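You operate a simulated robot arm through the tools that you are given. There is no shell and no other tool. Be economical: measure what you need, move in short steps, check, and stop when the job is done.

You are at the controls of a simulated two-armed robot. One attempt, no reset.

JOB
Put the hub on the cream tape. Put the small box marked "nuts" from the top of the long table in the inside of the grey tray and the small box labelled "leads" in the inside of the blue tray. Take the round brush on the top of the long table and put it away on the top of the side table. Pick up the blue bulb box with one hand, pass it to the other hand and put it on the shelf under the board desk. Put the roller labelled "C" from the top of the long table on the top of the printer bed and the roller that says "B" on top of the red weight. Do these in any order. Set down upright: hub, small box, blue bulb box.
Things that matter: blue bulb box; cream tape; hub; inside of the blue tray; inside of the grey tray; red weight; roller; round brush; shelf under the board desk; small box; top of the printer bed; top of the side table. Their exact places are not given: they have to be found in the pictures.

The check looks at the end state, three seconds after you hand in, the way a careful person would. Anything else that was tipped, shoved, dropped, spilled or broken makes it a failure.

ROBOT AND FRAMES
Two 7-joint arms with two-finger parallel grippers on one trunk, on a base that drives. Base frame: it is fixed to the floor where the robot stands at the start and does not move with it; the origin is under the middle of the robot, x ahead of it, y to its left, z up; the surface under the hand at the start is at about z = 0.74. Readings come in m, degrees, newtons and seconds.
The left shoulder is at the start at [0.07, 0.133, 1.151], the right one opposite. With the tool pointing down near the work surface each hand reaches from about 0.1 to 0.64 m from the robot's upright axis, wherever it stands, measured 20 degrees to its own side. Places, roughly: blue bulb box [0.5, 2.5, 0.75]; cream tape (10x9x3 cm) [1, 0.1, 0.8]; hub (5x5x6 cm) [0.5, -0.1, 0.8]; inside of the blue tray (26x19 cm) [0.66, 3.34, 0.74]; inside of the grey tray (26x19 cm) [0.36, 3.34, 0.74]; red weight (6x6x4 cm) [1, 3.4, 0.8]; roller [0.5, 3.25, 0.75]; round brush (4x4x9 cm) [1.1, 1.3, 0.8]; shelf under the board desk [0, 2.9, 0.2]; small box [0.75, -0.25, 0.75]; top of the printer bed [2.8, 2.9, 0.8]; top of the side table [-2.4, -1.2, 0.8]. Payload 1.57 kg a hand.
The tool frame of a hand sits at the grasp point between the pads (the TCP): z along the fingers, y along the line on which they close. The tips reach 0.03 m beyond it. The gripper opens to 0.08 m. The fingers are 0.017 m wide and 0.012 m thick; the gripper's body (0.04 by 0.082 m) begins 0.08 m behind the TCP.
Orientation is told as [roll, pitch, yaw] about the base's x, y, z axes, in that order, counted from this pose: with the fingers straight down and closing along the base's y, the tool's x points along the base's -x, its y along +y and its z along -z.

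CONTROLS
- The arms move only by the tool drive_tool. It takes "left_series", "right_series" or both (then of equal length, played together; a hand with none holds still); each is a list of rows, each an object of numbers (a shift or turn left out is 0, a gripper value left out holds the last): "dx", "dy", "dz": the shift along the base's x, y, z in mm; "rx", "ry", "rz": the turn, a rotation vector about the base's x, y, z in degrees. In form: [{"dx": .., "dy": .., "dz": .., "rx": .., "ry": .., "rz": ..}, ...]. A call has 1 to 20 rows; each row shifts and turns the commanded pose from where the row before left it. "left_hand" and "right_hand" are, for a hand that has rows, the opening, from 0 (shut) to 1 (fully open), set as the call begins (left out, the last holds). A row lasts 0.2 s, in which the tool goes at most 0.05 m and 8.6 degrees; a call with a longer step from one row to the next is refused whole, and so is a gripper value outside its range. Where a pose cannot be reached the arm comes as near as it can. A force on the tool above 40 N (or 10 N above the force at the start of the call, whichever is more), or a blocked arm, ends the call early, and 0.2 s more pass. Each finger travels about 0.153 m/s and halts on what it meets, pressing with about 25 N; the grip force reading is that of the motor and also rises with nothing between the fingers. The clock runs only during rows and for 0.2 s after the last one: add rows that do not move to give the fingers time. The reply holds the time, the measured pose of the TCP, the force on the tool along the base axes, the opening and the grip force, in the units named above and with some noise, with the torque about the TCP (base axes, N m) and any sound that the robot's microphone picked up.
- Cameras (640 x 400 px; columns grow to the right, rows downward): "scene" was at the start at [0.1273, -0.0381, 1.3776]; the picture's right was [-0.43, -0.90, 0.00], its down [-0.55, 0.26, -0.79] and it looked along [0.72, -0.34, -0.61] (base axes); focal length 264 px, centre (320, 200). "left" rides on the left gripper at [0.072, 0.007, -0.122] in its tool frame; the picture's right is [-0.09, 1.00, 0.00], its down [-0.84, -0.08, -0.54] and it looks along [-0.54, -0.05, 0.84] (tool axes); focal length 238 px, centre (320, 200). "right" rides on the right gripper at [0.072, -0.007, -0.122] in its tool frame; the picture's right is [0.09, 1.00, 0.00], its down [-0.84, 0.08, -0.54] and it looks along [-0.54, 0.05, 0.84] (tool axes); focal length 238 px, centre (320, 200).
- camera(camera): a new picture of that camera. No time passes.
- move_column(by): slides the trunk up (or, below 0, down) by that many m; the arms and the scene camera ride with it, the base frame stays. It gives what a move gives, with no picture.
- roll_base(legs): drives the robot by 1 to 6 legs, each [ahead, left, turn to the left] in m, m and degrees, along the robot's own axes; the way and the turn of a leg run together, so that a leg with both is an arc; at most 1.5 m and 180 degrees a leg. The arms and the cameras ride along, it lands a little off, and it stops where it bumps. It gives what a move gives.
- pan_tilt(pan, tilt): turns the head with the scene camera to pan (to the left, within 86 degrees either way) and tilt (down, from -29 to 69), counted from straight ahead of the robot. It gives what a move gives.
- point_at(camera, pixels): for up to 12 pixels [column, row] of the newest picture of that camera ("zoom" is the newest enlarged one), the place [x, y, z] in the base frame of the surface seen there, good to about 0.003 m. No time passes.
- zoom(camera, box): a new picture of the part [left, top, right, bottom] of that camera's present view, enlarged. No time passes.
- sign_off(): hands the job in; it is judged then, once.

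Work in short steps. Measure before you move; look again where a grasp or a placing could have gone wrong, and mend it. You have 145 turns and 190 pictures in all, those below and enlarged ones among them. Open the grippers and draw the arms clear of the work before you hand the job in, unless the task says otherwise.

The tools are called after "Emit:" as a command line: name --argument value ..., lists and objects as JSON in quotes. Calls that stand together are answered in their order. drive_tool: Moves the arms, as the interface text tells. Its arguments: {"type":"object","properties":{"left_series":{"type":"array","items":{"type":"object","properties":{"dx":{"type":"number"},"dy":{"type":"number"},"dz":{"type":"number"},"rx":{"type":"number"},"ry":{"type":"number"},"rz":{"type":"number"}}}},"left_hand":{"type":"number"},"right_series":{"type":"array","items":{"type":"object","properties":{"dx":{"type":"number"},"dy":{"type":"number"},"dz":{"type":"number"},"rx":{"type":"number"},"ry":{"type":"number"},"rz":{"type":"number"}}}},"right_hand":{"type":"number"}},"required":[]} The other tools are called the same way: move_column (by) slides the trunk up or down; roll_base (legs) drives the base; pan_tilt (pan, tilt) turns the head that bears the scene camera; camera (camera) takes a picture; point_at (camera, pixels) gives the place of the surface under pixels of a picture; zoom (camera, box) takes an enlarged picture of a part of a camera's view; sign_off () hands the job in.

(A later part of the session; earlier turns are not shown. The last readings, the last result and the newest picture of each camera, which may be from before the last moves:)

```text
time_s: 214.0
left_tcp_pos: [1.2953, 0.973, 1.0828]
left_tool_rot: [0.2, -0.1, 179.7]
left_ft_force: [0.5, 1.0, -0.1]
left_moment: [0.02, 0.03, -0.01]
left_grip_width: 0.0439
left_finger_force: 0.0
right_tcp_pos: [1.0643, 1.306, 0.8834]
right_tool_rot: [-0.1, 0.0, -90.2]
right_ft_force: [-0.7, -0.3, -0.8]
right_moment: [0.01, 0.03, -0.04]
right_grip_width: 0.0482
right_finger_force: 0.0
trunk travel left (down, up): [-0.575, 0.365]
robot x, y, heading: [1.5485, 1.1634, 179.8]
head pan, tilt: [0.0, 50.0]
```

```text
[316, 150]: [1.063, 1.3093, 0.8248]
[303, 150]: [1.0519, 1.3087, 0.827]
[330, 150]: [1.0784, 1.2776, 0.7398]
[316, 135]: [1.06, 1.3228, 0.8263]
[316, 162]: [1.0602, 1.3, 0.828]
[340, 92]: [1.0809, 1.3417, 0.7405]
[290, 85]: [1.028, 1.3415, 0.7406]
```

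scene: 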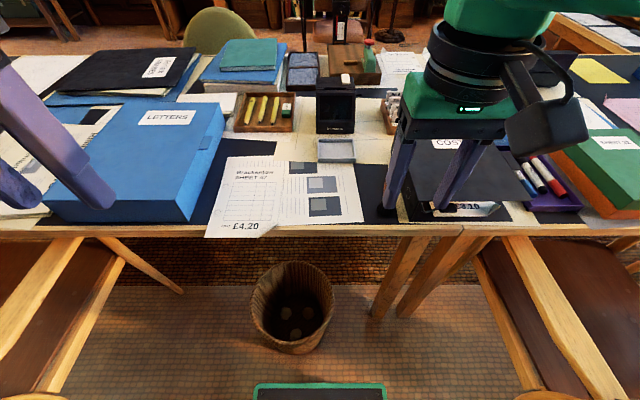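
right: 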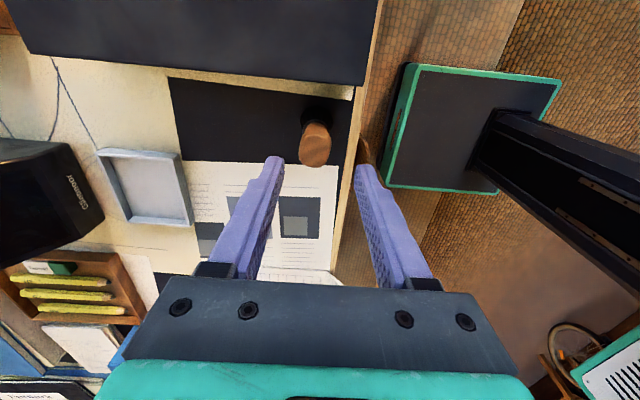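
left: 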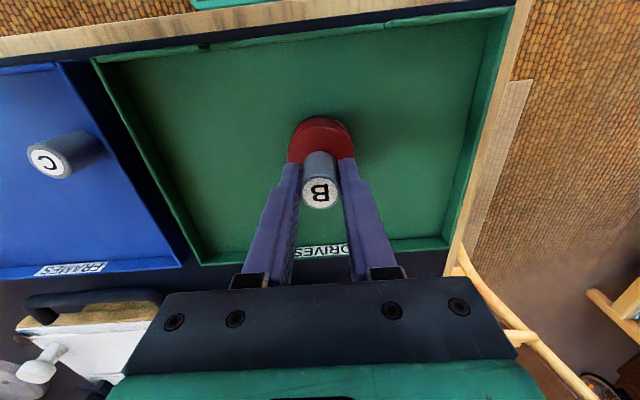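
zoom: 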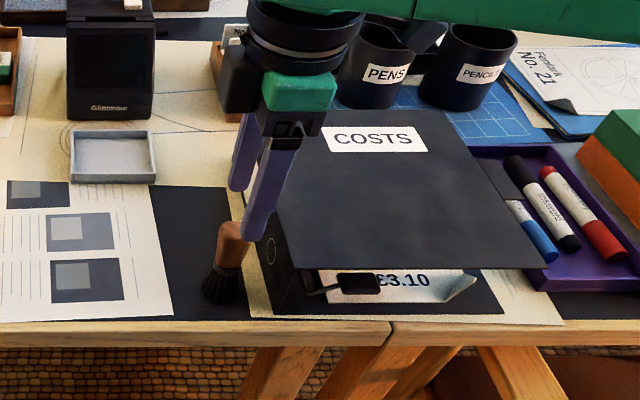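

Handle centre (1.064,1.310). Descend to 0.81 and grip.

Emit:
drive_tool --right_series '[{"dy": 3, "dz": -30}, {"dz": -30}, {"dz": -13}, {}]'

Emit:
drive_tool --right_series '[{}, {}, {}]' --right_hand 0

Emit:
drive_tool --right_series '[{"dz": 40}, {"dz": 45}, {"dz": 45}, {"dz": 45}, {}]'

Emit:
camera --camera "right"

Emit:
camera --camera "scene"

```text
time_s: 215.0
left_tcp_pos: [1.2955, 0.9747, 1.0834]
left_tool_rot: [0.2, 0.0, 179.7]
left_ft_force: [-0.4, 0.1, -0.1]
left_moment: [-0.01, -0.02, -0.01]
left_grip_width: 0.0442
left_finger_force: 0.1
right_tcp_pos: [1.065, 1.3093, 0.811]
right_tool_rot: [0.1, -0.1, -90.2]
right_ft_force: [0.4, 0.0, -0.2]
right_moment: [0.0, -0.01, 0.01]
right_grip_width: 0.0482
right_finger_force: 0.0
trunk travel left (down, up): [-0.575, 0.365]
robot x, y, heading: [1.5511, 1.1601, 179.8]
head pan, tilt: [0.0, 50.0]
```

```text
time_s: 215.8
left_tcp_pos: [1.2953, 0.9742, 1.0829]
left_tool_rot: [0.2, 0.0, 179.7]
left_ft_force: [0.2, -0.4, 0.5]
left_moment: [0.02, -0.02, -0.03]
left_grip_width: 0.0439
left_finger_force: 0.0
right_tcp_pos: [1.0664, 1.31, 0.8099]
right_tool_rot: [0.1, -0.1, -90.2]
right_ft_force: [-0.3, 0.2, 0.3]
right_moment: [0.0, -0.03, -0.01]
right_grip_width: 0.0296
right_finger_force: 25.0
trunk travel left (down, up): [-0.575, 0.365]
robot x, y, heading: [1.5507, 1.1632, 179.6]
head pan, tilt: [0.0, 50.0]
```

```text
time_s: 217.0
left_tcp_pos: [1.2946, 0.974, 1.0835]
left_tool_rot: [0.2, -0.1, 179.8]
left_ft_force: [-0.7, -0.1, -0.2]
left_moment: [0.01, -0.02, 0.01]
left_grip_width: 0.0439
left_finger_force: 0.1
right_tcp_pos: [1.0644, 1.3091, 0.9846]
right_tool_rot: [0.0, -0.1, -90.2]
right_ft_force: [-0.5, -0.4, -0.9]
right_moment: [-0.01, 0.02, 0.0]
right_grip_width: 0.0295
right_finger_force: 24.7
trunk travel left (down, up): [-0.575, 0.365]
robot x, y, heading: [1.5506, 1.1593, 179.6]
head pan, tilt: [0.0, 50.0]
```

```text
116 pictures are left
```

right: 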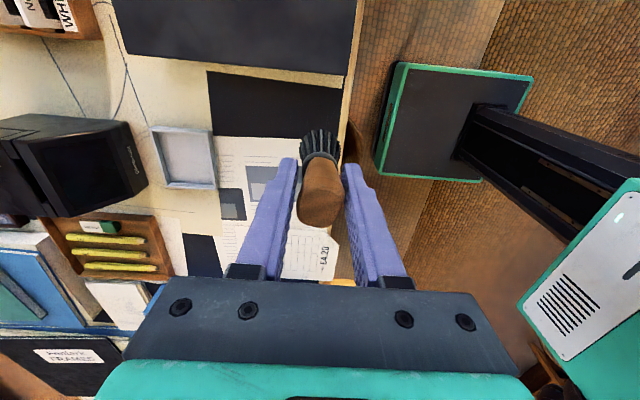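

```text
115 pictures are left
```

scene: 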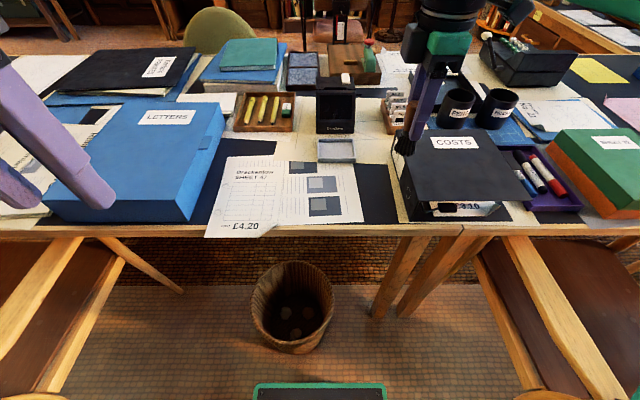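

Brush held. Tuck in, back out, and drive around the table's end, then look ahead.

Emit:
drive_tool --right_series '[{"dx": 30, "dy": 10, "dz": 25}, {"dx": 35, "dy": 5, "dz": 25}, {"dx": 40, "dz": 25}, {"dx": 40}, {"dx": 20}]'

Emit:
roll_base --legs '[[-0.4, 0, 0], [0, 1.3, 0], [0, 1.05, 0], [1.2, 0, 0]]'

Emit:
pan_tilt --pan 0 --tilt 20

Emit:
camera --camera "scene"

```text
time_s: 218.2
left_tcp_pos: [1.2955, 0.975, 1.0832]
left_tool_rot: [0.1, 0.0, 179.7]
left_ft_force: [-0.1, -1.0, 0.3]
left_moment: [0.0, 0.0, 0.0]
left_grip_width: 0.0439
left_finger_force: 0.1
right_tcp_pos: [1.23, 1.3252, 1.059]
right_tool_rot: [-0.1, 0.0, -90.3]
right_ft_force: [-0.1, 0.1, -1.1]
right_moment: [0.01, 0.01, 0.01]
right_grip_width: 0.0293
right_finger_force: 25.4
trunk travel left (down, up): [-0.575, 0.365]
robot x, y, heading: [1.5488, 1.1614, 179.7]
head pan, tilt: [0.0, 50.0]
```

```text
time_s: 237.6
left_tcp_pos: [0.4239, -1.3072, 1.0824]
left_tool_rot: [0.2, 0.0, 177.0]
left_ft_force: [1.0, 0.2, 0.4]
left_moment: [0.0, 0.01, -0.01]
left_grip_width: 0.0438
left_finger_force: 0.0
right_tcp_pos: [0.375, -0.9549, 1.06]
right_tool_rot: [-0.1, -0.1, -93.0]
right_ft_force: [0.1, 0.1, -0.4]
right_moment: [0.05, -0.01, -0.02]
right_grip_width: 0.0294
right_finger_force: 24.9
trunk travel left (down, up): [-0.575, 0.365]
robot x, y, heading: [0.689, -1.134, 176.8]
head pan, tilt: [0.0, 50.0]
```

```text
time_s: 238.5
left_tcp_pos: [0.4223, -1.3067, 1.0818]
left_tool_rot: [0.1, 0.0, 177.0]
left_ft_force: [-0.3, 1.0, 0.7]
left_moment: [0.02, 0.03, 0.0]
left_grip_width: 0.044
left_finger_force: 0.0
right_tcp_pos: [0.3736, -0.9537, 1.0592]
right_tool_rot: [0.0, -0.1, -92.9]
right_ft_force: [-0.3, -0.5, -1.1]
right_moment: [0.0, -0.02, 0.02]
right_grip_width: 0.0294
right_finger_force: 25.3
trunk travel left (down, up): [-0.575, 0.365]
robot x, y, heading: [0.6835, -1.1332, 176.9]
head pan, tilt: [0.0, 20.0]
```

```text
114 pictures are left
```

scene: 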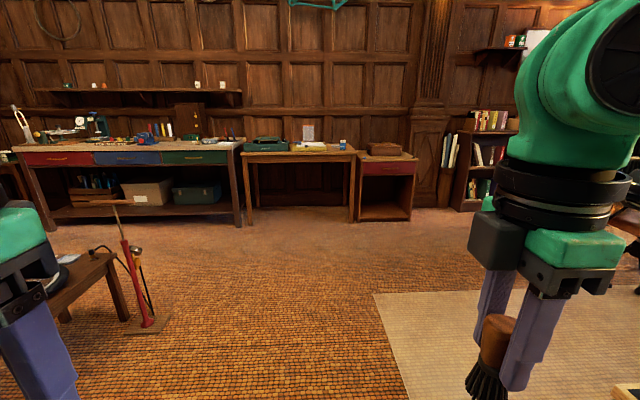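

Measure the furniture ahead to identify the side table at about (-2.4,-1.2).

Emit:
point_at --camera "scene" --pixels '[[300, 153], [350, 155], [385, 156], [410, 160], [255, 152], [200, 148], [140, 325], [100, 260], [60, 155]]'

Emit:
zoom --camera "scene" --box '[230, 110, 430, 230]'

Emit:
zoom --camera "scene" --box '[0, 70, 250, 230]'

```text
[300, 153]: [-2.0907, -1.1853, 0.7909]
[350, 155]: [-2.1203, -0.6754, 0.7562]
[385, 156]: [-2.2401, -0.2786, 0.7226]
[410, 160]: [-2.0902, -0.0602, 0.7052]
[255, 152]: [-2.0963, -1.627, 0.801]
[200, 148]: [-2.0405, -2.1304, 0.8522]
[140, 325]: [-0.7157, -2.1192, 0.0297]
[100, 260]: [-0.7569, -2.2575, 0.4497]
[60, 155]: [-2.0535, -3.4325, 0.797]
```

```text
3.20 times, centred on (330, 170) of scene
```

zoom: 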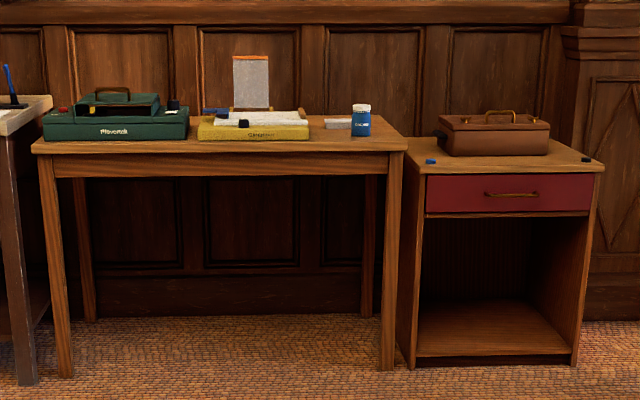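

```text
2.50 times, centred on (125, 150) of scene
```

zoom: 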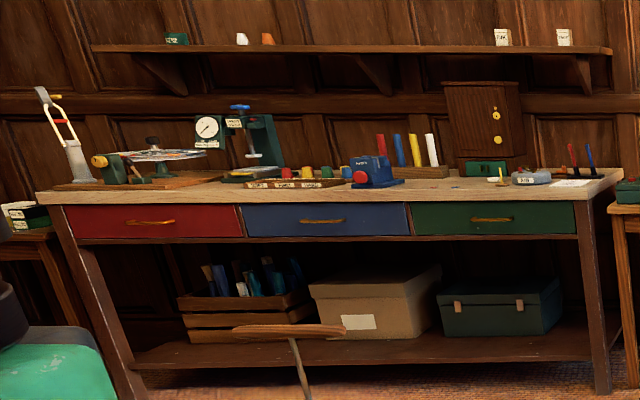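

The light side table spans y −1.65…−0.67 with front edge x≈−2.09. Drive closer and inspect.

Emit:
roll_base --legs '[[0, 0, 3.1], [1.4, 0, 0], [0.75, 0, 0]]'

Emit:
pan_tilt --pan 0 --tilt 35

Emit:
camera --camera "scene"

Emit:
pan_tilt --pan 50 --tilt 10

Emit:
camera --camera "scene"

```text
time_s: 249.6
left_tcp_pos: [-1.7184, -1.3339, 1.0833]
left_tool_rot: [0.1, 0.0, -179.7]
left_ft_force: [-0.4, -0.1, -0.9]
left_moment: [0.02, 0.01, 0.04]
left_grip_width: 0.0437
left_finger_force: 0.0
right_tcp_pos: [-1.7877, -0.9848, 1.0586]
right_tool_rot: [-0.1, -0.1, -89.7]
right_ft_force: [0.8, -0.3, -0.3]
right_moment: [0.0, -0.02, 0.02]
right_grip_width: 0.0293
right_finger_force: 24.7
trunk travel left (down, up): [-0.575, 0.365]
robot x, y, heading: [-1.4649, -1.1408, -179.6]
head pan, tilt: [0.0, 20.0]
```

```text
time_s: 250.4
left_tcp_pos: [-1.7188, -1.3347, 1.0829]
left_tool_rot: [0.2, 0.0, -179.6]
left_ft_force: [0.4, 0.3, 0.4]
left_moment: [-0.03, -0.02, -0.03]
left_grip_width: 0.0439
left_finger_force: 0.1
right_tcp_pos: [-1.7878, -0.9837, 1.0595]
right_tool_rot: [0.0, -0.1, -89.6]
right_ft_force: [0.9, -0.6, -1.0]
right_moment: [0.02, 0.0, 0.01]
right_grip_width: 0.0295
right_finger_force: 24.7
trunk travel left (down, up): [-0.575, 0.365]
robot x, y, heading: [-1.466, -1.1444, -179.6]
head pan, tilt: [0.0, 35.0]
```

```text
111 pictures are left
```

scene: 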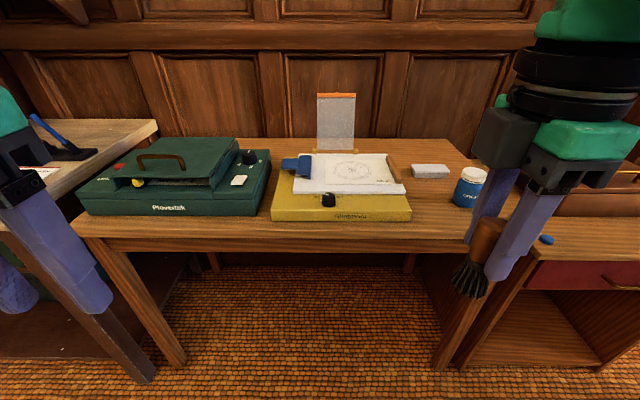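

```text
time_s: 251.5
left_tcp_pos: [-1.7175, -1.3352, 1.0834]
left_tool_rot: [0.1, -0.1, -179.6]
left_ft_force: [-0.3, 0.9, -1.1]
left_moment: [0.02, -0.03, 0.02]
left_grip_width: 0.0444
left_finger_force: 0.1
right_tcp_pos: [-1.7871, -0.9837, 1.0592]
right_tool_rot: [0.0, 0.0, -89.5]
right_ft_force: [0.4, 0.1, -0.3]
right_moment: [-0.01, -0.01, 0.01]
right_grip_width: 0.0293
right_finger_force: 25.0
trunk travel left (down, up): [-0.575, 0.365]
robot x, y, heading: [-1.4706, -1.1428, -179.7]
head pan, tilt: [50.0, 10.0]
```

```text
110 pictures are left
```

scene: 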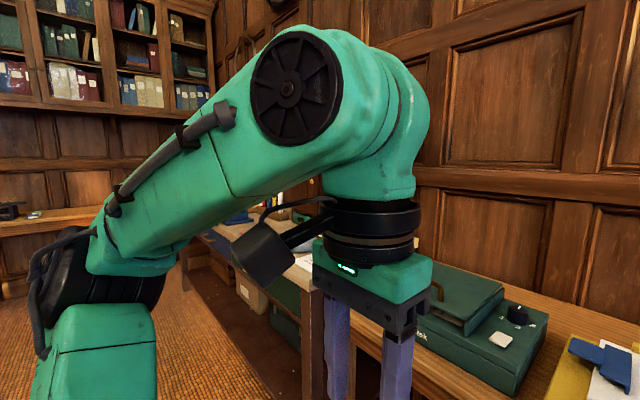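

Return the head to the table view and measure a free spot near (435,215).

Emit:
pan_tilt --pan -10 --tilt 40

Emit:
camera --camera "scene"

Emit:
point_at --camera "scene" --pixels '[[385, 190], [350, 180], [410, 180], [370, 205], [330, 195], [300, 205], [390, 210], [340, 170], [320, 220]]'

```text
time_s: 252.8
left_tcp_pos: [-1.7173, -1.3344, 1.0823]
left_tool_rot: [0.1, 0.0, -179.7]
left_ft_force: [-0.3, -0.2, 0.8]
left_moment: [-0.02, -0.01, -0.02]
left_grip_width: 0.0442
left_finger_force: 0.1
right_tcp_pos: [-1.7877, -0.985, 1.0592]
right_tool_rot: [0.0, -0.1, -89.5]
right_ft_force: [0.7, -0.8, -1.3]
right_moment: [-0.02, -0.01, 0.0]
right_grip_width: 0.0295
right_finger_force: 24.6
trunk travel left (down, up): [-0.575, 0.365]
robot x, y, heading: [-1.4642, -1.1378, -179.6]
head pan, tilt: [-10.0, 40.0]
```

```text
109 pictures are left
```

scene: 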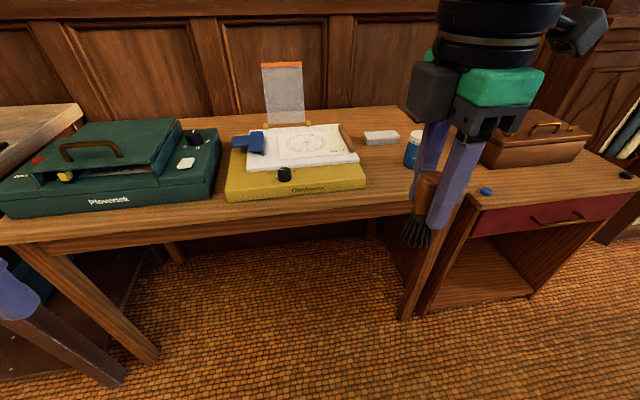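

```text
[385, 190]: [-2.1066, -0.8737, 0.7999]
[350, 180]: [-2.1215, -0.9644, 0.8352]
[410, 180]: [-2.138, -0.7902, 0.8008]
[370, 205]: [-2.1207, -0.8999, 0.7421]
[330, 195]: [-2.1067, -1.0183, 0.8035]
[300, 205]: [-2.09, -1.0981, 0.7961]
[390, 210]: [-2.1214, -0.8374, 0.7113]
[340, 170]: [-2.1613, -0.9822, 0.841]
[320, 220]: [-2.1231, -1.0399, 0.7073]
```

Free spot ≈(−2.17,−0.875), table z 0.80. Move ahead 0.25 and bring the brush there.

Emit:
roll_base --legs '[[0.25, 0, 0]]'

Emit:
drive_tool --right_series '[{"dx": -33, "dy": 27}, {"dx": -33, "dy": 27}, {"dx": -33, "dy": 27}, {"dx": -33, "dy": 28}, {"dz": -45}, {"dz": -45}, {"dz": -40}, {}]'

Emit:
camera --camera "right"

Emit:
camera --camera "scene"

```text
time_s: 254.7
left_tcp_pos: [-1.9636, -1.3362, 1.0829]
left_tool_rot: [0.0, -0.1, -179.6]
left_ft_force: [0.1, 0.0, 0.6]
left_moment: [0.01, 0.01, 0.02]
left_grip_width: 0.044
left_finger_force: 0.0
right_tcp_pos: [-2.0333, -0.9864, 1.059]
right_tool_rot: [-0.1, -0.1, -89.6]
right_ft_force: [-0.6, -0.1, -0.9]
right_moment: [0.0, 0.02, 0.0]
right_grip_width: 0.0296
right_finger_force: 25.1
trunk travel left (down, up): [-0.575, 0.365]
robot x, y, heading: [-1.7138, -1.145, -179.4]
head pan, tilt: [-10.0, 40.0]
```

```text
time_s: 256.4
left_tcp_pos: [-1.9636, -1.3367, 1.0832]
left_tool_rot: [0.0, -0.1, -179.6]
left_ft_force: [0.7, -0.1, -0.6]
left_moment: [0.01, 0.02, 0.01]
left_grip_width: 0.0439
left_finger_force: 0.0
right_tcp_pos: [-2.1643, -0.8774, 0.9297]
right_tool_rot: [-0.1, -0.1, -89.7]
right_ft_force: [-0.6, -0.6, -0.7]
right_moment: [-0.01, 0.03, -0.03]
right_grip_width: 0.0295
right_finger_force: 25.0
trunk travel left (down, up): [-0.575, 0.365]
robot x, y, heading: [-1.7126, -1.1446, -179.5]
head pan, tilt: [-10.0, 40.0]
```

```text
108 pictures are left
```

right: 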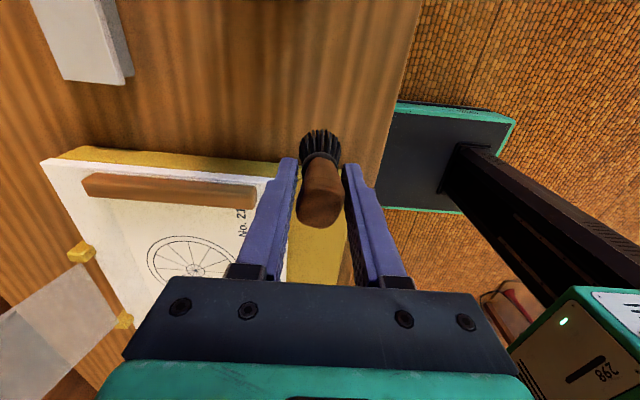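

```text
107 pictures are left
```

scene: 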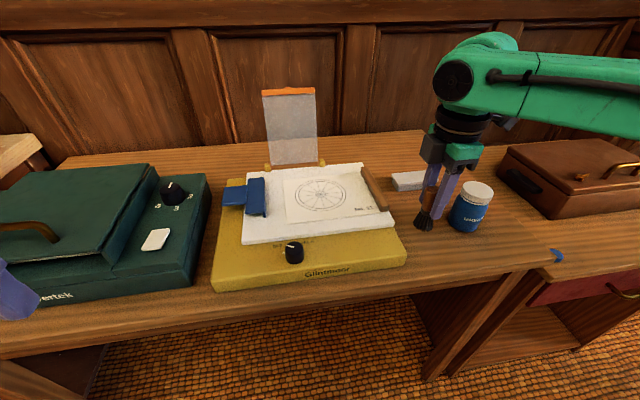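

Spot is clear between the yellow pad and blue can. Check clearances around the landing spot.

Emit:
point_at --camera "scene" --pixels '[[430, 245], [405, 250], [450, 225], [445, 250], [410, 262], [460, 215]]'

Emit:
drive_tool --right_series '[{"dz": -30}, {"dz": -22}, {}]'

```text
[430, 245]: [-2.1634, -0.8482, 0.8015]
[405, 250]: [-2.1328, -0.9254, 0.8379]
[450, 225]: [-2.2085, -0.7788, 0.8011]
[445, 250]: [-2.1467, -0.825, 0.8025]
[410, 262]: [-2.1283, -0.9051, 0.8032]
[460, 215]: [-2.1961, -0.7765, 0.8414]
```

```text
time_s: 257.2
left_tcp_pos: [-1.9641, -1.3364, 1.0838]
left_tool_rot: [0.1, -0.1, -179.6]
left_ft_force: [-0.2, -0.3, -0.5]
left_moment: [0.01, -0.02, 0.0]
left_grip_width: 0.0441
left_finger_force: 0.1
right_tcp_pos: [-2.1646, -0.8766, 0.8779]
right_tool_rot: [0.0, -0.1, -89.5]
right_ft_force: [-0.2, 0.2, -0.8]
right_moment: [0.02, 0.01, 0.01]
right_grip_width: 0.0295
right_finger_force: 25.1
trunk travel left (down, up): [-0.575, 0.365]
robot x, y, heading: [-1.7175, -1.1434, -179.7]
head pan, tilt: [-10.0, 40.0]
```

Shift 10 mm in +y and lower to contact.

Emit:
drive_tool --right_series '[{"dy": 10}, {"dz": -3}, {"dz": -2}, {"dz": -1}, {}]'

Emit:
drive_tool --right_series '[{"dz": -1}, {"dz": -1}, {}]'

```text
time_s: 258.4
left_tcp_pos: [-1.9652, -1.3346, 1.0828]
left_tool_rot: [0.1, -0.1, -179.6]
left_ft_force: [-0.8, -0.2, 0.0]
left_moment: [-0.01, 0.0, 0.02]
left_grip_width: 0.0442
left_finger_force: 0.2
right_tcp_pos: [-2.166, -0.8674, 0.8713]
right_tool_rot: [0.1, -0.1, -89.6]
right_ft_force: [0.1, 0.2, -1.9]
right_moment: [-0.01, -0.02, -0.03]
right_grip_width: 0.0295
right_finger_force: 25.5
trunk travel left (down, up): [-0.575, 0.365]
robot x, y, heading: [-1.7137, -1.1452, -179.6]
head pan, tilt: [-10.0, 40.0]
```

```text
time_s: 259.2
left_tcp_pos: [-1.9654, -1.3362, 1.083]
left_tool_rot: [0.0, -0.1, -179.6]
left_ft_force: [0.3, -0.3, -0.6]
left_moment: [-0.01, 0.01, -0.01]
left_grip_width: 0.0442
left_finger_force: 0.1
right_tcp_pos: [-2.1658, -0.867, 0.8699]
right_tool_rot: [-0.1, -0.2, -89.4]
right_ft_force: [-0.7, 1.3, 3.3]
right_moment: [-0.01, 0.02, -0.02]
right_grip_width: 0.0296
right_finger_force: 24.8
trunk travel left (down, up): [-0.575, 0.365]
robot x, y, heading: [-1.7153, -1.1441, -179.6]
head pan, tilt: [-10.0, 40.0]
```

Touching. Release, rise, and look.

Emit:
drive_tool --right_series '[{}, {}]' --right_hand 0.6

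Emit:
drive_tool --right_series '[{"dz": 30}, {"dz": 45}, {"dz": 45}, {"dx": 35, "dy": -10, "dz": 30}, {"dx": 45}, {"dx": 45}, {}]'

Emit:
camera --camera "scene"

```text
time_s: 259.9
left_tcp_pos: [-1.9645, -1.3366, 1.0835]
left_tool_rot: [0.1, -0.2, -179.6]
left_ft_force: [0.5, -0.3, 0.4]
left_moment: [-0.02, 0.01, 0.03]
left_grip_width: 0.0441
left_finger_force: 0.1
right_tcp_pos: [-2.1652, -0.8685, 0.8695]
right_tool_rot: [-0.1, -0.1, -89.7]
right_ft_force: [0.5, 0.2, -0.7]
right_moment: [0.02, 0.02, -0.02]
right_grip_width: 0.0482
right_finger_force: 0.0
trunk travel left (down, up): [-0.575, 0.365]
robot x, y, heading: [-1.7119, -1.1469, -179.5]
head pan, tilt: [-10.0, 40.0]
```

```text
time_s: 261.4
left_tcp_pos: [-1.9638, -1.3368, 1.0831]
left_tool_rot: [0.1, 0.0, -179.6]
left_ft_force: [-0.7, 0.1, -0.2]
left_moment: [0.02, 0.01, 0.01]
left_grip_width: 0.0439
left_finger_force: 0.1
right_tcp_pos: [-2.041, -0.8765, 1.0181]
right_tool_rot: [-0.1, -0.2, -89.6]
right_ft_force: [-0.3, -0.1, 0.6]
right_moment: [-0.02, -0.03, -0.02]
right_grip_width: 0.0479
right_finger_force: 0.1
trunk travel left (down, up): [-0.575, 0.365]
robot x, y, heading: [-1.7116, -1.1455, -179.6]
head pan, tilt: [-10.0, 40.0]
```

```text
106 pictures are left
```

scene: 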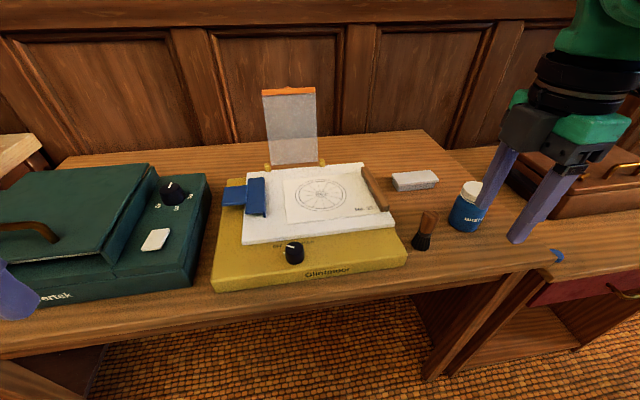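

Brush stands on the side table. Now search for the LEADS box: back off, restore the right hand's yaw, lower the arms' obstruction and look at the workbench/shelf.

Emit:
drive_tool --right_series '[{"rz": -8.2}, {"rz": -8.2}, {"rz": -8.2}, {"rz": -8.2}, {"rz": -8.2}, {"rz": -8.2}, {"rz": -8.2}, {"rz": -8.2}, {"rz": -8.2}, {"rz": -8.2}, {"rz": -8}]'

Emit:
roll_base --legs '[[-0.9, 0, 0], [0, 0, 60]]'

Emit:
pan_tilt --pan -20 --tilt 5

Emit:
camera --camera "scene"

Emit:
pan_tilt --pan 10 --tilt 5

Emit:
camera --camera "scene"

```text
time_s: 263.9
left_tcp_pos: [-1.9647, -1.3365, 1.0831]
left_tool_rot: [0.0, 0.0, -179.6]
left_ft_force: [-0.4, 0.4, 0.2]
left_moment: [0.01, 0.0, 0.01]
left_grip_width: 0.0442
left_finger_force: 0.1
right_tcp_pos: [-2.0408, -0.8788, 1.0197]
right_tool_rot: [0.0, -0.1, -179.7]
right_ft_force: [-1.0, -0.2, -0.6]
right_moment: [-0.01, 0.0, -0.01]
right_grip_width: 0.0481
right_finger_force: 0.0
trunk travel left (down, up): [-0.575, 0.365]
robot x, y, heading: [-1.7143, -1.1429, -179.3]
head pan, tilt: [-10.0, 40.0]
```

```text
time_s: 271.2
left_tcp_pos: [-0.7776, -1.4403, 1.083]
left_tool_rot: [0.1, -0.1, -118.4]
left_ft_force: [0.8, 0.1, -0.2]
left_moment: [-0.04, -0.05, 0.01]
left_grip_width: 0.0441
left_finger_force: 0.0
right_tcp_pos: [-1.216, -1.285, 1.02]
right_tool_rot: [0.1, -0.1, -118.4]
right_ft_force: [0.3, 0.6, 1.0]
right_moment: [-0.02, 0.01, 0.0]
right_grip_width: 0.0477
right_finger_force: 0.0
trunk travel left (down, up): [-0.575, 0.365]
robot x, y, heading: [-0.8229, -1.1255, -118.4]
head pan, tilt: [-10.0, 40.0]
```

```text
time_s: 272.2
left_tcp_pos: [-0.7768, -1.4402, 1.0829]
left_tool_rot: [0.1, -0.2, -118.4]
left_ft_force: [0.0, -0.5, 0.2]
left_moment: [-0.01, 0.0, 0.01]
left_grip_width: 0.0441
left_finger_force: 0.1
right_tcp_pos: [-1.2153, -1.2859, 1.0197]
right_tool_rot: [-0.2, -0.2, -118.4]
right_ft_force: [-0.2, 0.7, -0.4]
right_moment: [0.03, -0.03, 0.0]
right_grip_width: 0.048
right_finger_force: 0.2
trunk travel left (down, up): [-0.575, 0.365]
robot x, y, heading: [-0.826, -1.1257, -118.5]
head pan, tilt: [-20.0, 5.0]
```

```text
105 pictures are left
```

scene: 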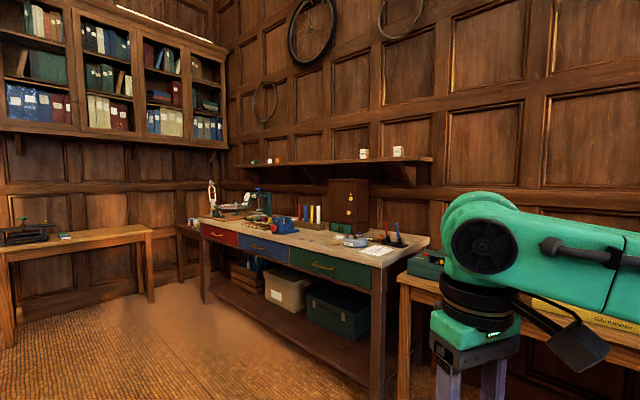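

```text
time_s: 273.1
left_tcp_pos: [-0.7779, -1.44, 1.083]
left_tool_rot: [0.0, -0.1, -118.4]
left_ft_force: [0.1, 0.0, -0.1]
left_moment: [-0.02, 0.01, 0.0]
left_grip_width: 0.0439
left_finger_force: 0.0
right_tcp_pos: [-1.2156, -1.2854, 1.0193]
right_tool_rot: [-0.1, -0.2, -118.4]
right_ft_force: [0.6, -0.1, -0.6]
right_moment: [0.02, 0.0, -0.01]
right_grip_width: 0.0478
right_finger_force: 0.0
trunk travel left (down, up): [-0.575, 0.365]
robot x, y, heading: [-0.8229, -1.1261, -117.9]
head pan, tilt: [10.0, 5.0]
```

```text
104 pictures are left
```

scene: 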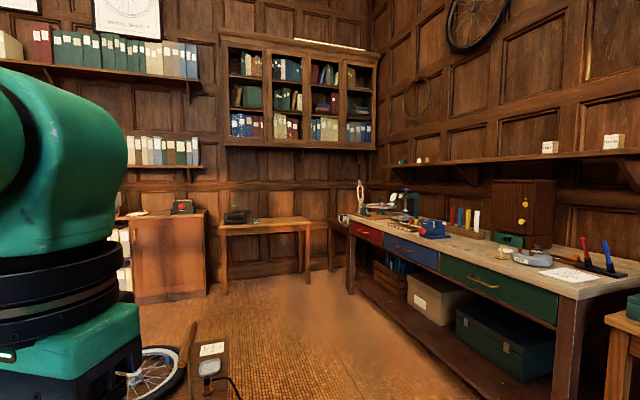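

Zoom on the small boxes on the shelf at (549,146) and (613,141), and on the other surfaces.

Emit:
zoom --camera "scene" --box '[520, 115, 640, 190]'

Emit:
zoom --camera "scene" --box '[100, 170, 340, 320]'

Emit:
zoom --camera "scene" --box '[340, 130, 640, 300]'

```text
5.33 times, centred on (580, 152) of scene
```

zoom: 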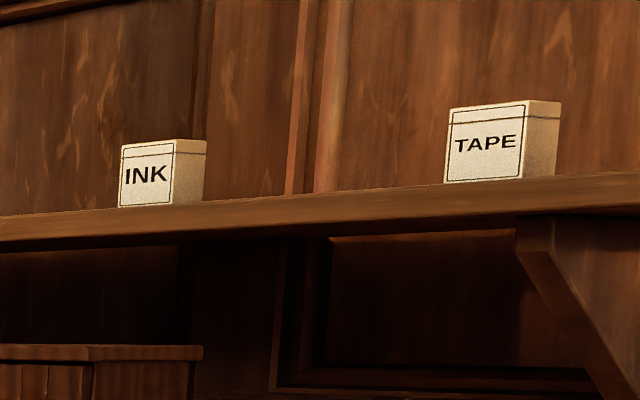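

```text
2.67 times, centred on (220, 245) of scene
```

zoom: 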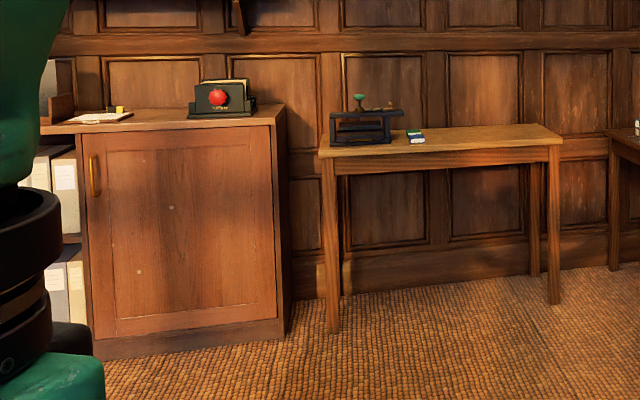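

```text
2.13 times, centred on (490, 215) of scene
```

zoom: 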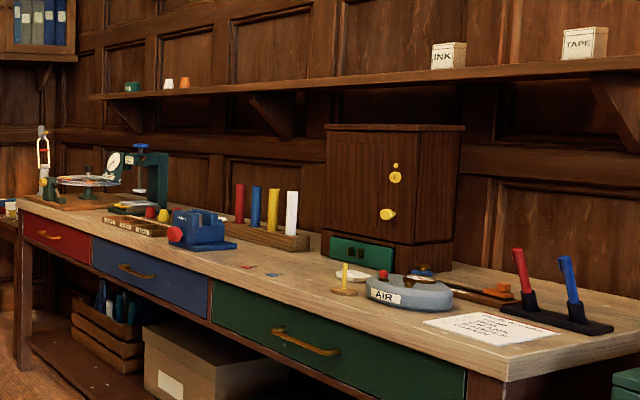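

Those are INK and TAPE. The rough hint puts the small boxes near (0.75,−0.25) on the long table, so I'll return and inspect that end, especially the brown box at (0.52,−0.41).

Emit:
roll_base --legs '[[0, 0, 138], [0.8, -0.05, 0]]'

Emit:
pan_tilt --pan 10 --tilt 30

Emit:
camera --camera "scene"

```text
time_s: 283.1
left_tcp_pos: [0.132, -0.6555, 1.083]
left_tool_rot: [0.1, -0.1, 18.9]
left_ft_force: [0.1, -0.2, -0.4]
left_moment: [0.01, -0.03, 0.0]
left_grip_width: 0.0442
left_finger_force: 0.1
right_tcp_pos: [0.349, -1.0664, 1.0185]
right_tool_rot: [0.0, -0.1, 18.9]
right_ft_force: [0.7, 0.7, 0.4]
right_moment: [-0.01, -0.01, -0.01]
right_grip_width: 0.0482
right_finger_force: 0.1
trunk travel left (down, up): [-0.575, 0.365]
robot x, y, heading: [-0.0495, -0.9163, 18.8]
head pan, tilt: [10.0, 5.0]
```

```text
time_s: 284.0
left_tcp_pos: [0.132, -0.657, 1.0826]
left_tool_rot: [0.0, -0.1, 18.8]
left_ft_force: [0.1, 1.4, 0.5]
left_moment: [0.02, 0.01, 0.0]
left_grip_width: 0.0438
left_finger_force: 0.1
right_tcp_pos: [0.3481, -1.0671, 1.0203]
right_tool_rot: [0.1, -0.1, 18.9]
right_ft_force: [0.0, 0.4, 0.4]
right_moment: [-0.01, -0.01, 0.02]
right_grip_width: 0.0478
right_finger_force: 0.0
trunk travel left (down, up): [-0.575, 0.365]
robot x, y, heading: [-0.0455, -0.916, 18.8]
head pan, tilt: [10.0, 30.0]
```

```text
100 pictures are left
```

scene: 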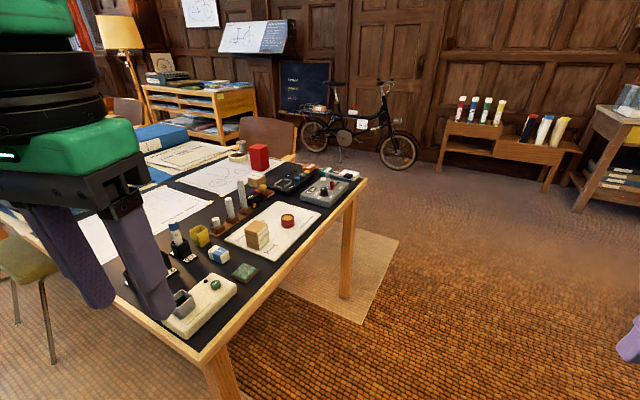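

Emit:
zoom --camera "scene" --box '[160, 140, 370, 300]'

Emit:
zoom --camera "scene" --box '[220, 190, 320, 260]'

Emit:
zoom --camera "scene" --box '[420, 70, 640, 220]'

```text
2.50 times, centred on (265, 220) of scene
```

zoom: 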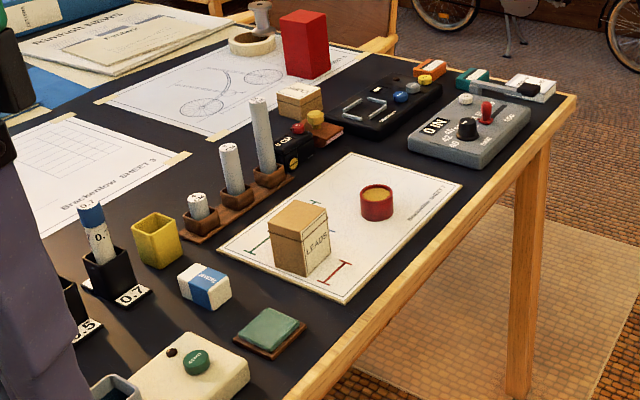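

```text
5.71 times, centred on (270, 225) of scene
```

zoom: 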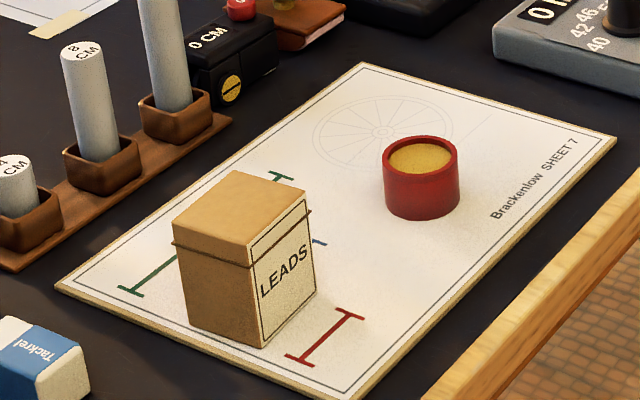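

```text
2.67 times, centred on (530, 145) of scene
```

zoom: 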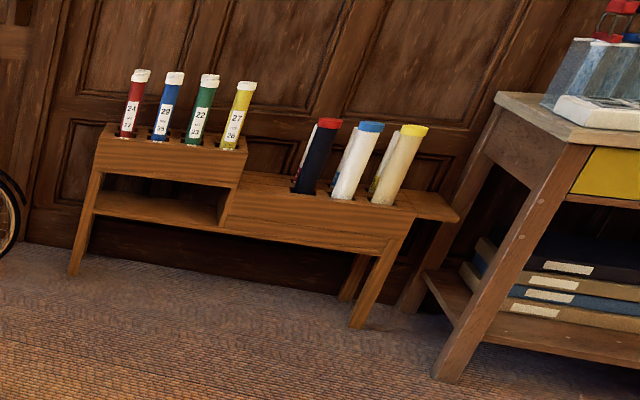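

The brown box is LEADS (label on its −y side). Position at about (−0.02,−0.58) facing +x to take it with the left hand.

Emit:
roll_base --legs '[[0, 0, -18.8], [0.02, 0.33, 0]]'

Emit:
pan_tilt --pan 10 --tilt 50

Emit:
camera --camera "scene"

```text
time_s: 287.2
left_tcp_pos: [0.2257, -0.3935, 1.0829]
left_tool_rot: [0.1, 0.0, -0.3]
left_ft_force: [-0.4, 0.3, 0.4]
left_moment: [-0.02, -0.02, -0.04]
left_grip_width: 0.0441
left_finger_force: 0.0
right_tcp_pos: [0.298, -0.8526, 1.0198]
right_tool_rot: [0.1, -0.1, -0.1]
right_ft_force: [1.3, 0.1, 1.0]
right_moment: [0.01, 0.0, -0.03]
right_grip_width: 0.0485
right_finger_force: 0.1
trunk travel left (down, up): [-0.575, 0.365]
robot x, y, heading: [-0.0282, -0.5841, -0.0]
head pan, tilt: [10.0, 30.0]
```

```text
time_s: 288.1
left_tcp_pos: [0.2262, -0.3938, 1.0832]
left_tool_rot: [0.1, -0.2, -0.3]
left_ft_force: [0.0, 0.6, -0.6]
left_moment: [0.01, -0.02, -0.02]
left_grip_width: 0.0439
left_finger_force: 0.1
right_tcp_pos: [0.2977, -0.8534, 1.0186]
right_tool_rot: [0.0, -0.1, -0.1]
right_ft_force: [0.0, -0.1, 0.4]
right_moment: [0.03, 0.0, -0.04]
right_grip_width: 0.0479
right_finger_force: 0.1
trunk travel left (down, up): [-0.575, 0.365]
robot x, y, heading: [-0.0288, -0.5823, -0.0]
head pan, tilt: [10.0, 50.0]
```

```text
96 pictures are left
```

scene: 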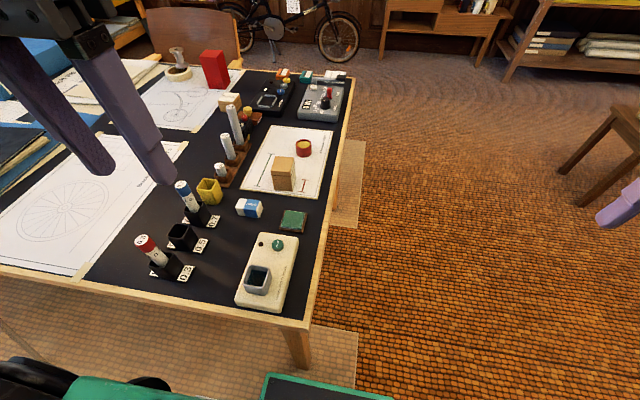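

Move the left hand over the LEADS box.

Emit:
drive_tool --left_series '[{"dx": 42, "dz": -12}, {"dx": 42, "dz": -12}, {"dx": 42, "dz": -12}, {"dx": 42, "dy": -5, "dz": -12}, {"dx": 42, "dy": -5, "dz": -12}, {"dx": 42, "dy": -5, "dz": -12}, {"dx": 42, "dz": -12}, {"dz": -40}, {}]' --left_hand 1

Emit:
camera --camera "left"

```text
time_s: 290.1
left_tcp_pos: [0.5186, -0.4085, 0.9593]
left_tool_rot: [0.1, -0.1, -0.2]
left_ft_force: [-0.5, 0.5, 0.1]
left_moment: [0.03, -0.05, 0.02]
left_grip_width: 0.0802
left_finger_force: 0.1
right_tcp_pos: [0.2983, -0.8546, 1.019]
right_tool_rot: [-0.1, 0.0, -0.1]
right_ft_force: [-0.5, -0.8, -0.3]
right_moment: [0.02, -0.05, 0.01]
right_grip_width: 0.0481
right_finger_force: 0.0
trunk travel left (down, up): [-0.575, 0.365]
robot x, y, heading: [-0.029, -0.5819, -0.1]
head pan, tilt: [10.0, 50.0]
```

```text
95 pictures are left
```

left: 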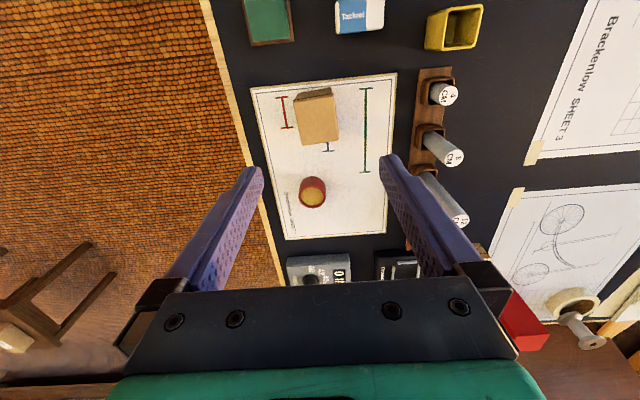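

Emit:
zoom --camera "left" --box '[260, 70, 420, 170]'

Emit:
point_at --camera "zoom" --pixels '[[220, 200], [150, 130], [290, 115], [175, 275], [300, 265], [155, 200], [290, 190]]'

```text
4.00 times, centred on (340, 120) of left
```

zoom: 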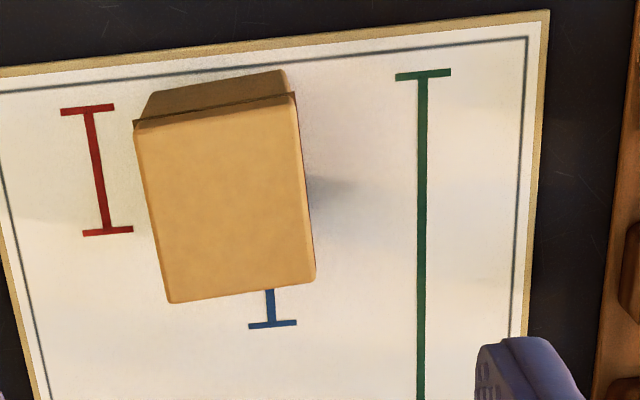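

```text
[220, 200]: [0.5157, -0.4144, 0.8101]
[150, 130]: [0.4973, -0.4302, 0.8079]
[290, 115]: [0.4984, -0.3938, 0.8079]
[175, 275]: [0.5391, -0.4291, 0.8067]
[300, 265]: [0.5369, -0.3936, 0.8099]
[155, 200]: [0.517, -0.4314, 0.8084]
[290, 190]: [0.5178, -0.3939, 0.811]
```

Box centre ≈(0.516,−0.412), rotated about +11°. Turn the hand to match, descend to TCP 0.785, grip.

Emit:
drive_tool --left_series '[{"rz": 5.5}, {"rz": 5.5}, {"dx": -2, "dy": -3, "dz": -40}, {"dz": -45}, {"dz": -45}, {"dz": -42}, {}]'

Emit:
drive_tool --left_series '[{}, {}, {}]' --left_hand 0

Emit:
drive_tool --left_series '[{"dz": 40}, {"dz": 45}, {"dz": 45}, {"dz": 45}, {"dz": 40}, {}]'

Emit:
camera --camera "left"

```text
time_s: 291.7
left_tcp_pos: [0.5167, -0.4126, 0.788]
left_tool_rot: [0.0, -0.1, 10.9]
left_ft_force: [0.2, 0.2, -0.5]
left_moment: [-0.01, -0.01, 0.02]
left_grip_width: 0.0799
left_finger_force: 0.0
right_tcp_pos: [0.2984, -0.8518, 1.0201]
right_tool_rot: [0.1, -0.1, 0.0]
right_ft_force: [-0.2, -0.1, -0.5]
right_moment: [0.02, 0.0, 0.01]
right_grip_width: 0.0481
right_finger_force: 0.1
trunk travel left (down, up): [-0.575, 0.365]
robot x, y, heading: [-0.0244, -0.584, -0.3]
head pan, tilt: [10.0, 50.0]
```

```text
time_s: 292.5
left_tcp_pos: [0.516, -0.4117, 0.7902]
left_tool_rot: [0.1, 0.1, 10.8]
left_ft_force: [-1.2, -0.5, 0.1]
left_moment: [-0.04, -0.03, -0.03]
left_grip_width: 0.0459
left_finger_force: 25.1
right_tcp_pos: [0.2983, -0.8532, 1.0199]
right_tool_rot: [0.0, 0.0, -0.1]
right_ft_force: [0.6, -0.9, -0.2]
right_moment: [0.01, -0.02, 0.0]
right_grip_width: 0.0481
right_finger_force: 0.1
trunk travel left (down, up): [-0.575, 0.365]
robot x, y, heading: [-0.0245, -0.5855, -0.1]
head pan, tilt: [10.0, 50.0]
```

```text
time_s: 293.9
left_tcp_pos: [0.5195, -0.4105, 1.0022]
left_tool_rot: [0.0, 0.0, 11.0]
left_ft_force: [-0.5, 0.0, -1.2]
left_moment: [-0.01, 0.01, 0.02]
left_grip_width: 0.0458
left_finger_force: 24.9
right_tcp_pos: [0.2992, -0.8516, 1.0188]
right_tool_rot: [0.0, 0.0, -0.1]
right_ft_force: [-0.8, -0.4, -0.3]
right_moment: [0.02, 0.01, -0.03]
right_grip_width: 0.048
right_finger_force: 0.0
trunk travel left (down, up): [-0.575, 0.365]
robot x, y, heading: [-0.0304, -0.5816, -0.2]
head pan, tilt: [10.0, 50.0]
```

```text
93 pictures are left
```

left: 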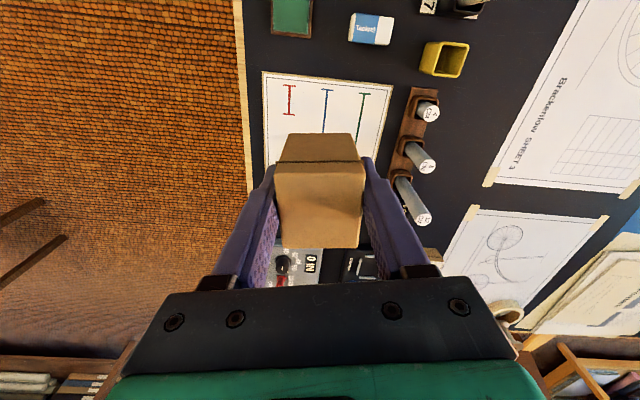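

LEADS held. Tuck, back off, turn to face +y and look along the west side of the board desk.

Emit:
drive_tool --left_series '[{"dx": -40, "dz": 15}, {"dx": -45, "dy": 5, "dz": 15}, {"dx": -45, "dy": 5, "dz": 15}, {"dx": -45, "dy": 5, "dz": 15}, {"dx": -30, "rz": -5.5}, {"rz": -5.5}]'

Emit:
roll_base --legs '[[-0.95, 0, 0], [0, 0, 90]]'

Emit:
pan_tilt --pan 0 --tilt 15

Emit:
camera --camera "scene"

```text
time_s: 295.3
left_tcp_pos: [0.3129, -0.397, 1.0639]
left_tool_rot: [0.1, 0.0, -0.3]
left_ft_force: [0.7, 0.2, -1.3]
left_moment: [-0.04, 0.01, 0.02]
left_grip_width: 0.0458
left_finger_force: 24.7
right_tcp_pos: [0.2984, -0.8523, 1.0186]
right_tool_rot: [0.0, 0.0, -0.1]
right_ft_force: [0.0, -0.6, -0.1]
right_moment: [-0.01, 0.02, 0.01]
right_grip_width: 0.0481
right_finger_force: 0.1
trunk travel left (down, up): [-0.575, 0.365]
robot x, y, heading: [-0.0289, -0.5828, 0.2]
head pan, tilt: [10.0, 50.0]
```

```text
time_s: 304.0
left_tcp_pos: [-1.1633, -0.2486, 1.0638]
left_tool_rot: [0.1, -0.1, 91.0]
left_ft_force: [0.4, 0.0, -0.9]
left_moment: [-0.02, 0.03, -0.01]
left_grip_width: 0.0449
left_finger_force: 24.9
right_tcp_pos: [-0.707, -0.2545, 1.0191]
right_tool_rot: [-0.1, -0.1, 91.1]
right_ft_force: [-1.1, 0.1, 0.5]
right_moment: [-0.03, 0.04, 0.02]
right_grip_width: 0.048
right_finger_force: 0.0
trunk travel left (down, up): [-0.575, 0.365]
robot x, y, heading: [-0.9712, -0.5866, 90.9]
head pan, tilt: [10.0, 50.0]
```

```text
time_s: 305.1
left_tcp_pos: [-1.1629, -0.2493, 1.0644]
left_tool_rot: [0.1, 0.0, 90.9]
left_ft_force: [0.1, -0.2, -0.5]
left_moment: [-0.02, 0.01, -0.02]
left_grip_width: 0.0449
left_finger_force: 24.9
right_tcp_pos: [-0.7071, -0.2552, 1.0186]
right_tool_rot: [0.0, -0.2, 91.1]
right_ft_force: [-1.1, -0.3, 0.0]
right_moment: [-0.02, -0.01, 0.03]
right_grip_width: 0.0481
right_finger_force: 0.1
trunk travel left (down, up): [-0.575, 0.365]
robot x, y, heading: [-0.9697, -0.5853, 90.6]
head pan, tilt: [0.0, 15.0]
```

```text
92 pictures are left
```

scene: 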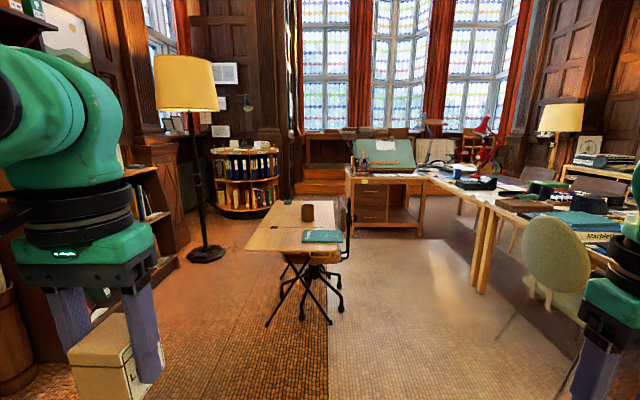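

Measure the small table/chair, desk edges, bookcase.

Emit:
point_at --camera "scene" --pixels '[[345, 290], [268, 323], [332, 320], [350, 250], [350, 200], [245, 212], [240, 240], [320, 195], [205, 250], [420, 237], [520, 330], [300, 190]]'

Emit:
zoom --camera "scene" --box '[200, 120, 460, 330]'

```text
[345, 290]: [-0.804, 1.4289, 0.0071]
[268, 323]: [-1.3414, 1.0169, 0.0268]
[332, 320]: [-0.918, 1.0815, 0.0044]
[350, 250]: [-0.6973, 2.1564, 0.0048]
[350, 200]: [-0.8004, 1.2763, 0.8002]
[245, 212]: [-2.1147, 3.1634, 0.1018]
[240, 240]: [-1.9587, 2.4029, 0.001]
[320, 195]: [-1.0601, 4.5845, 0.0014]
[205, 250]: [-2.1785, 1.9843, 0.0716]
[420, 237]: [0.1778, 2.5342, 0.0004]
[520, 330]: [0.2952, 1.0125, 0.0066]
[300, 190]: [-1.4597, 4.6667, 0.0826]
```

```text
1.90 times, centred on (330, 225) of scene
```

zoom: 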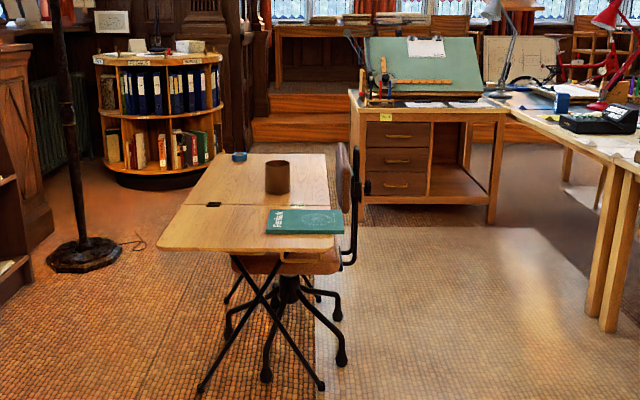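

The small table blocks the west route; I'll use the proven route round the right end and up the far corridor.

Emit:
roll_base --legs '[[-0.56, 0, -0.6], [0, -1.5, 0], [0, -1.42, 0], [1.4, 0, 0]]'

```text
time_s: 328.4
left_tcp_pos: [1.7015, 0.6287, 1.0647]
left_tool_rot: [0.0, 0.0, 91.1]
left_ft_force: [-0.2, -1.6, -0.8]
left_moment: [0.03, -0.03, 0.02]
left_grip_width: 0.0444
left_finger_force: 25.4
right_tcp_pos: [2.1577, 0.6228, 1.0203]
right_tool_rot: [0.0, -0.1, 91.1]
right_ft_force: [-0.4, 0.0, -0.6]
right_moment: [-0.01, 0.03, -0.02]
right_grip_width: 0.0479
right_finger_force: 0.1
trunk travel left (down, up): [-0.575, 0.365]
robot x, y, heading: [1.8917, 0.2927, 91.5]
head pan, tilt: [0.0, 15.0]
```

Continue up the corridor and turn left toward the tray end.

Emit:
roll_base --legs '[[1.5, 0, -1.5], [1.4, 0, 0], [0, 0, 90]]'

```text
time_s: 346.2
left_tcp_pos: [1.4944, 2.9574, 1.0636]
left_tool_rot: [0.1, -0.1, -177.3]
left_ft_force: [0.0, 0.2, -1.0]
left_moment: [0.01, 0.0, -0.01]
left_grip_width: 0.0447
left_finger_force: 25.2
right_tcp_pos: [1.4854, 3.4142, 1.0193]
right_tool_rot: [0.0, 0.0, -177.2]
right_ft_force: [0.2, 0.2, -1.0]
right_moment: [0.05, -0.04, 0.03]
right_grip_width: 0.048
right_finger_force: 0.2
trunk travel left (down, up): [-0.575, 0.365]
robot x, y, heading: [1.8251, 3.1634, -177.5]
head pan, tilt: [0.0, 15.0]
```

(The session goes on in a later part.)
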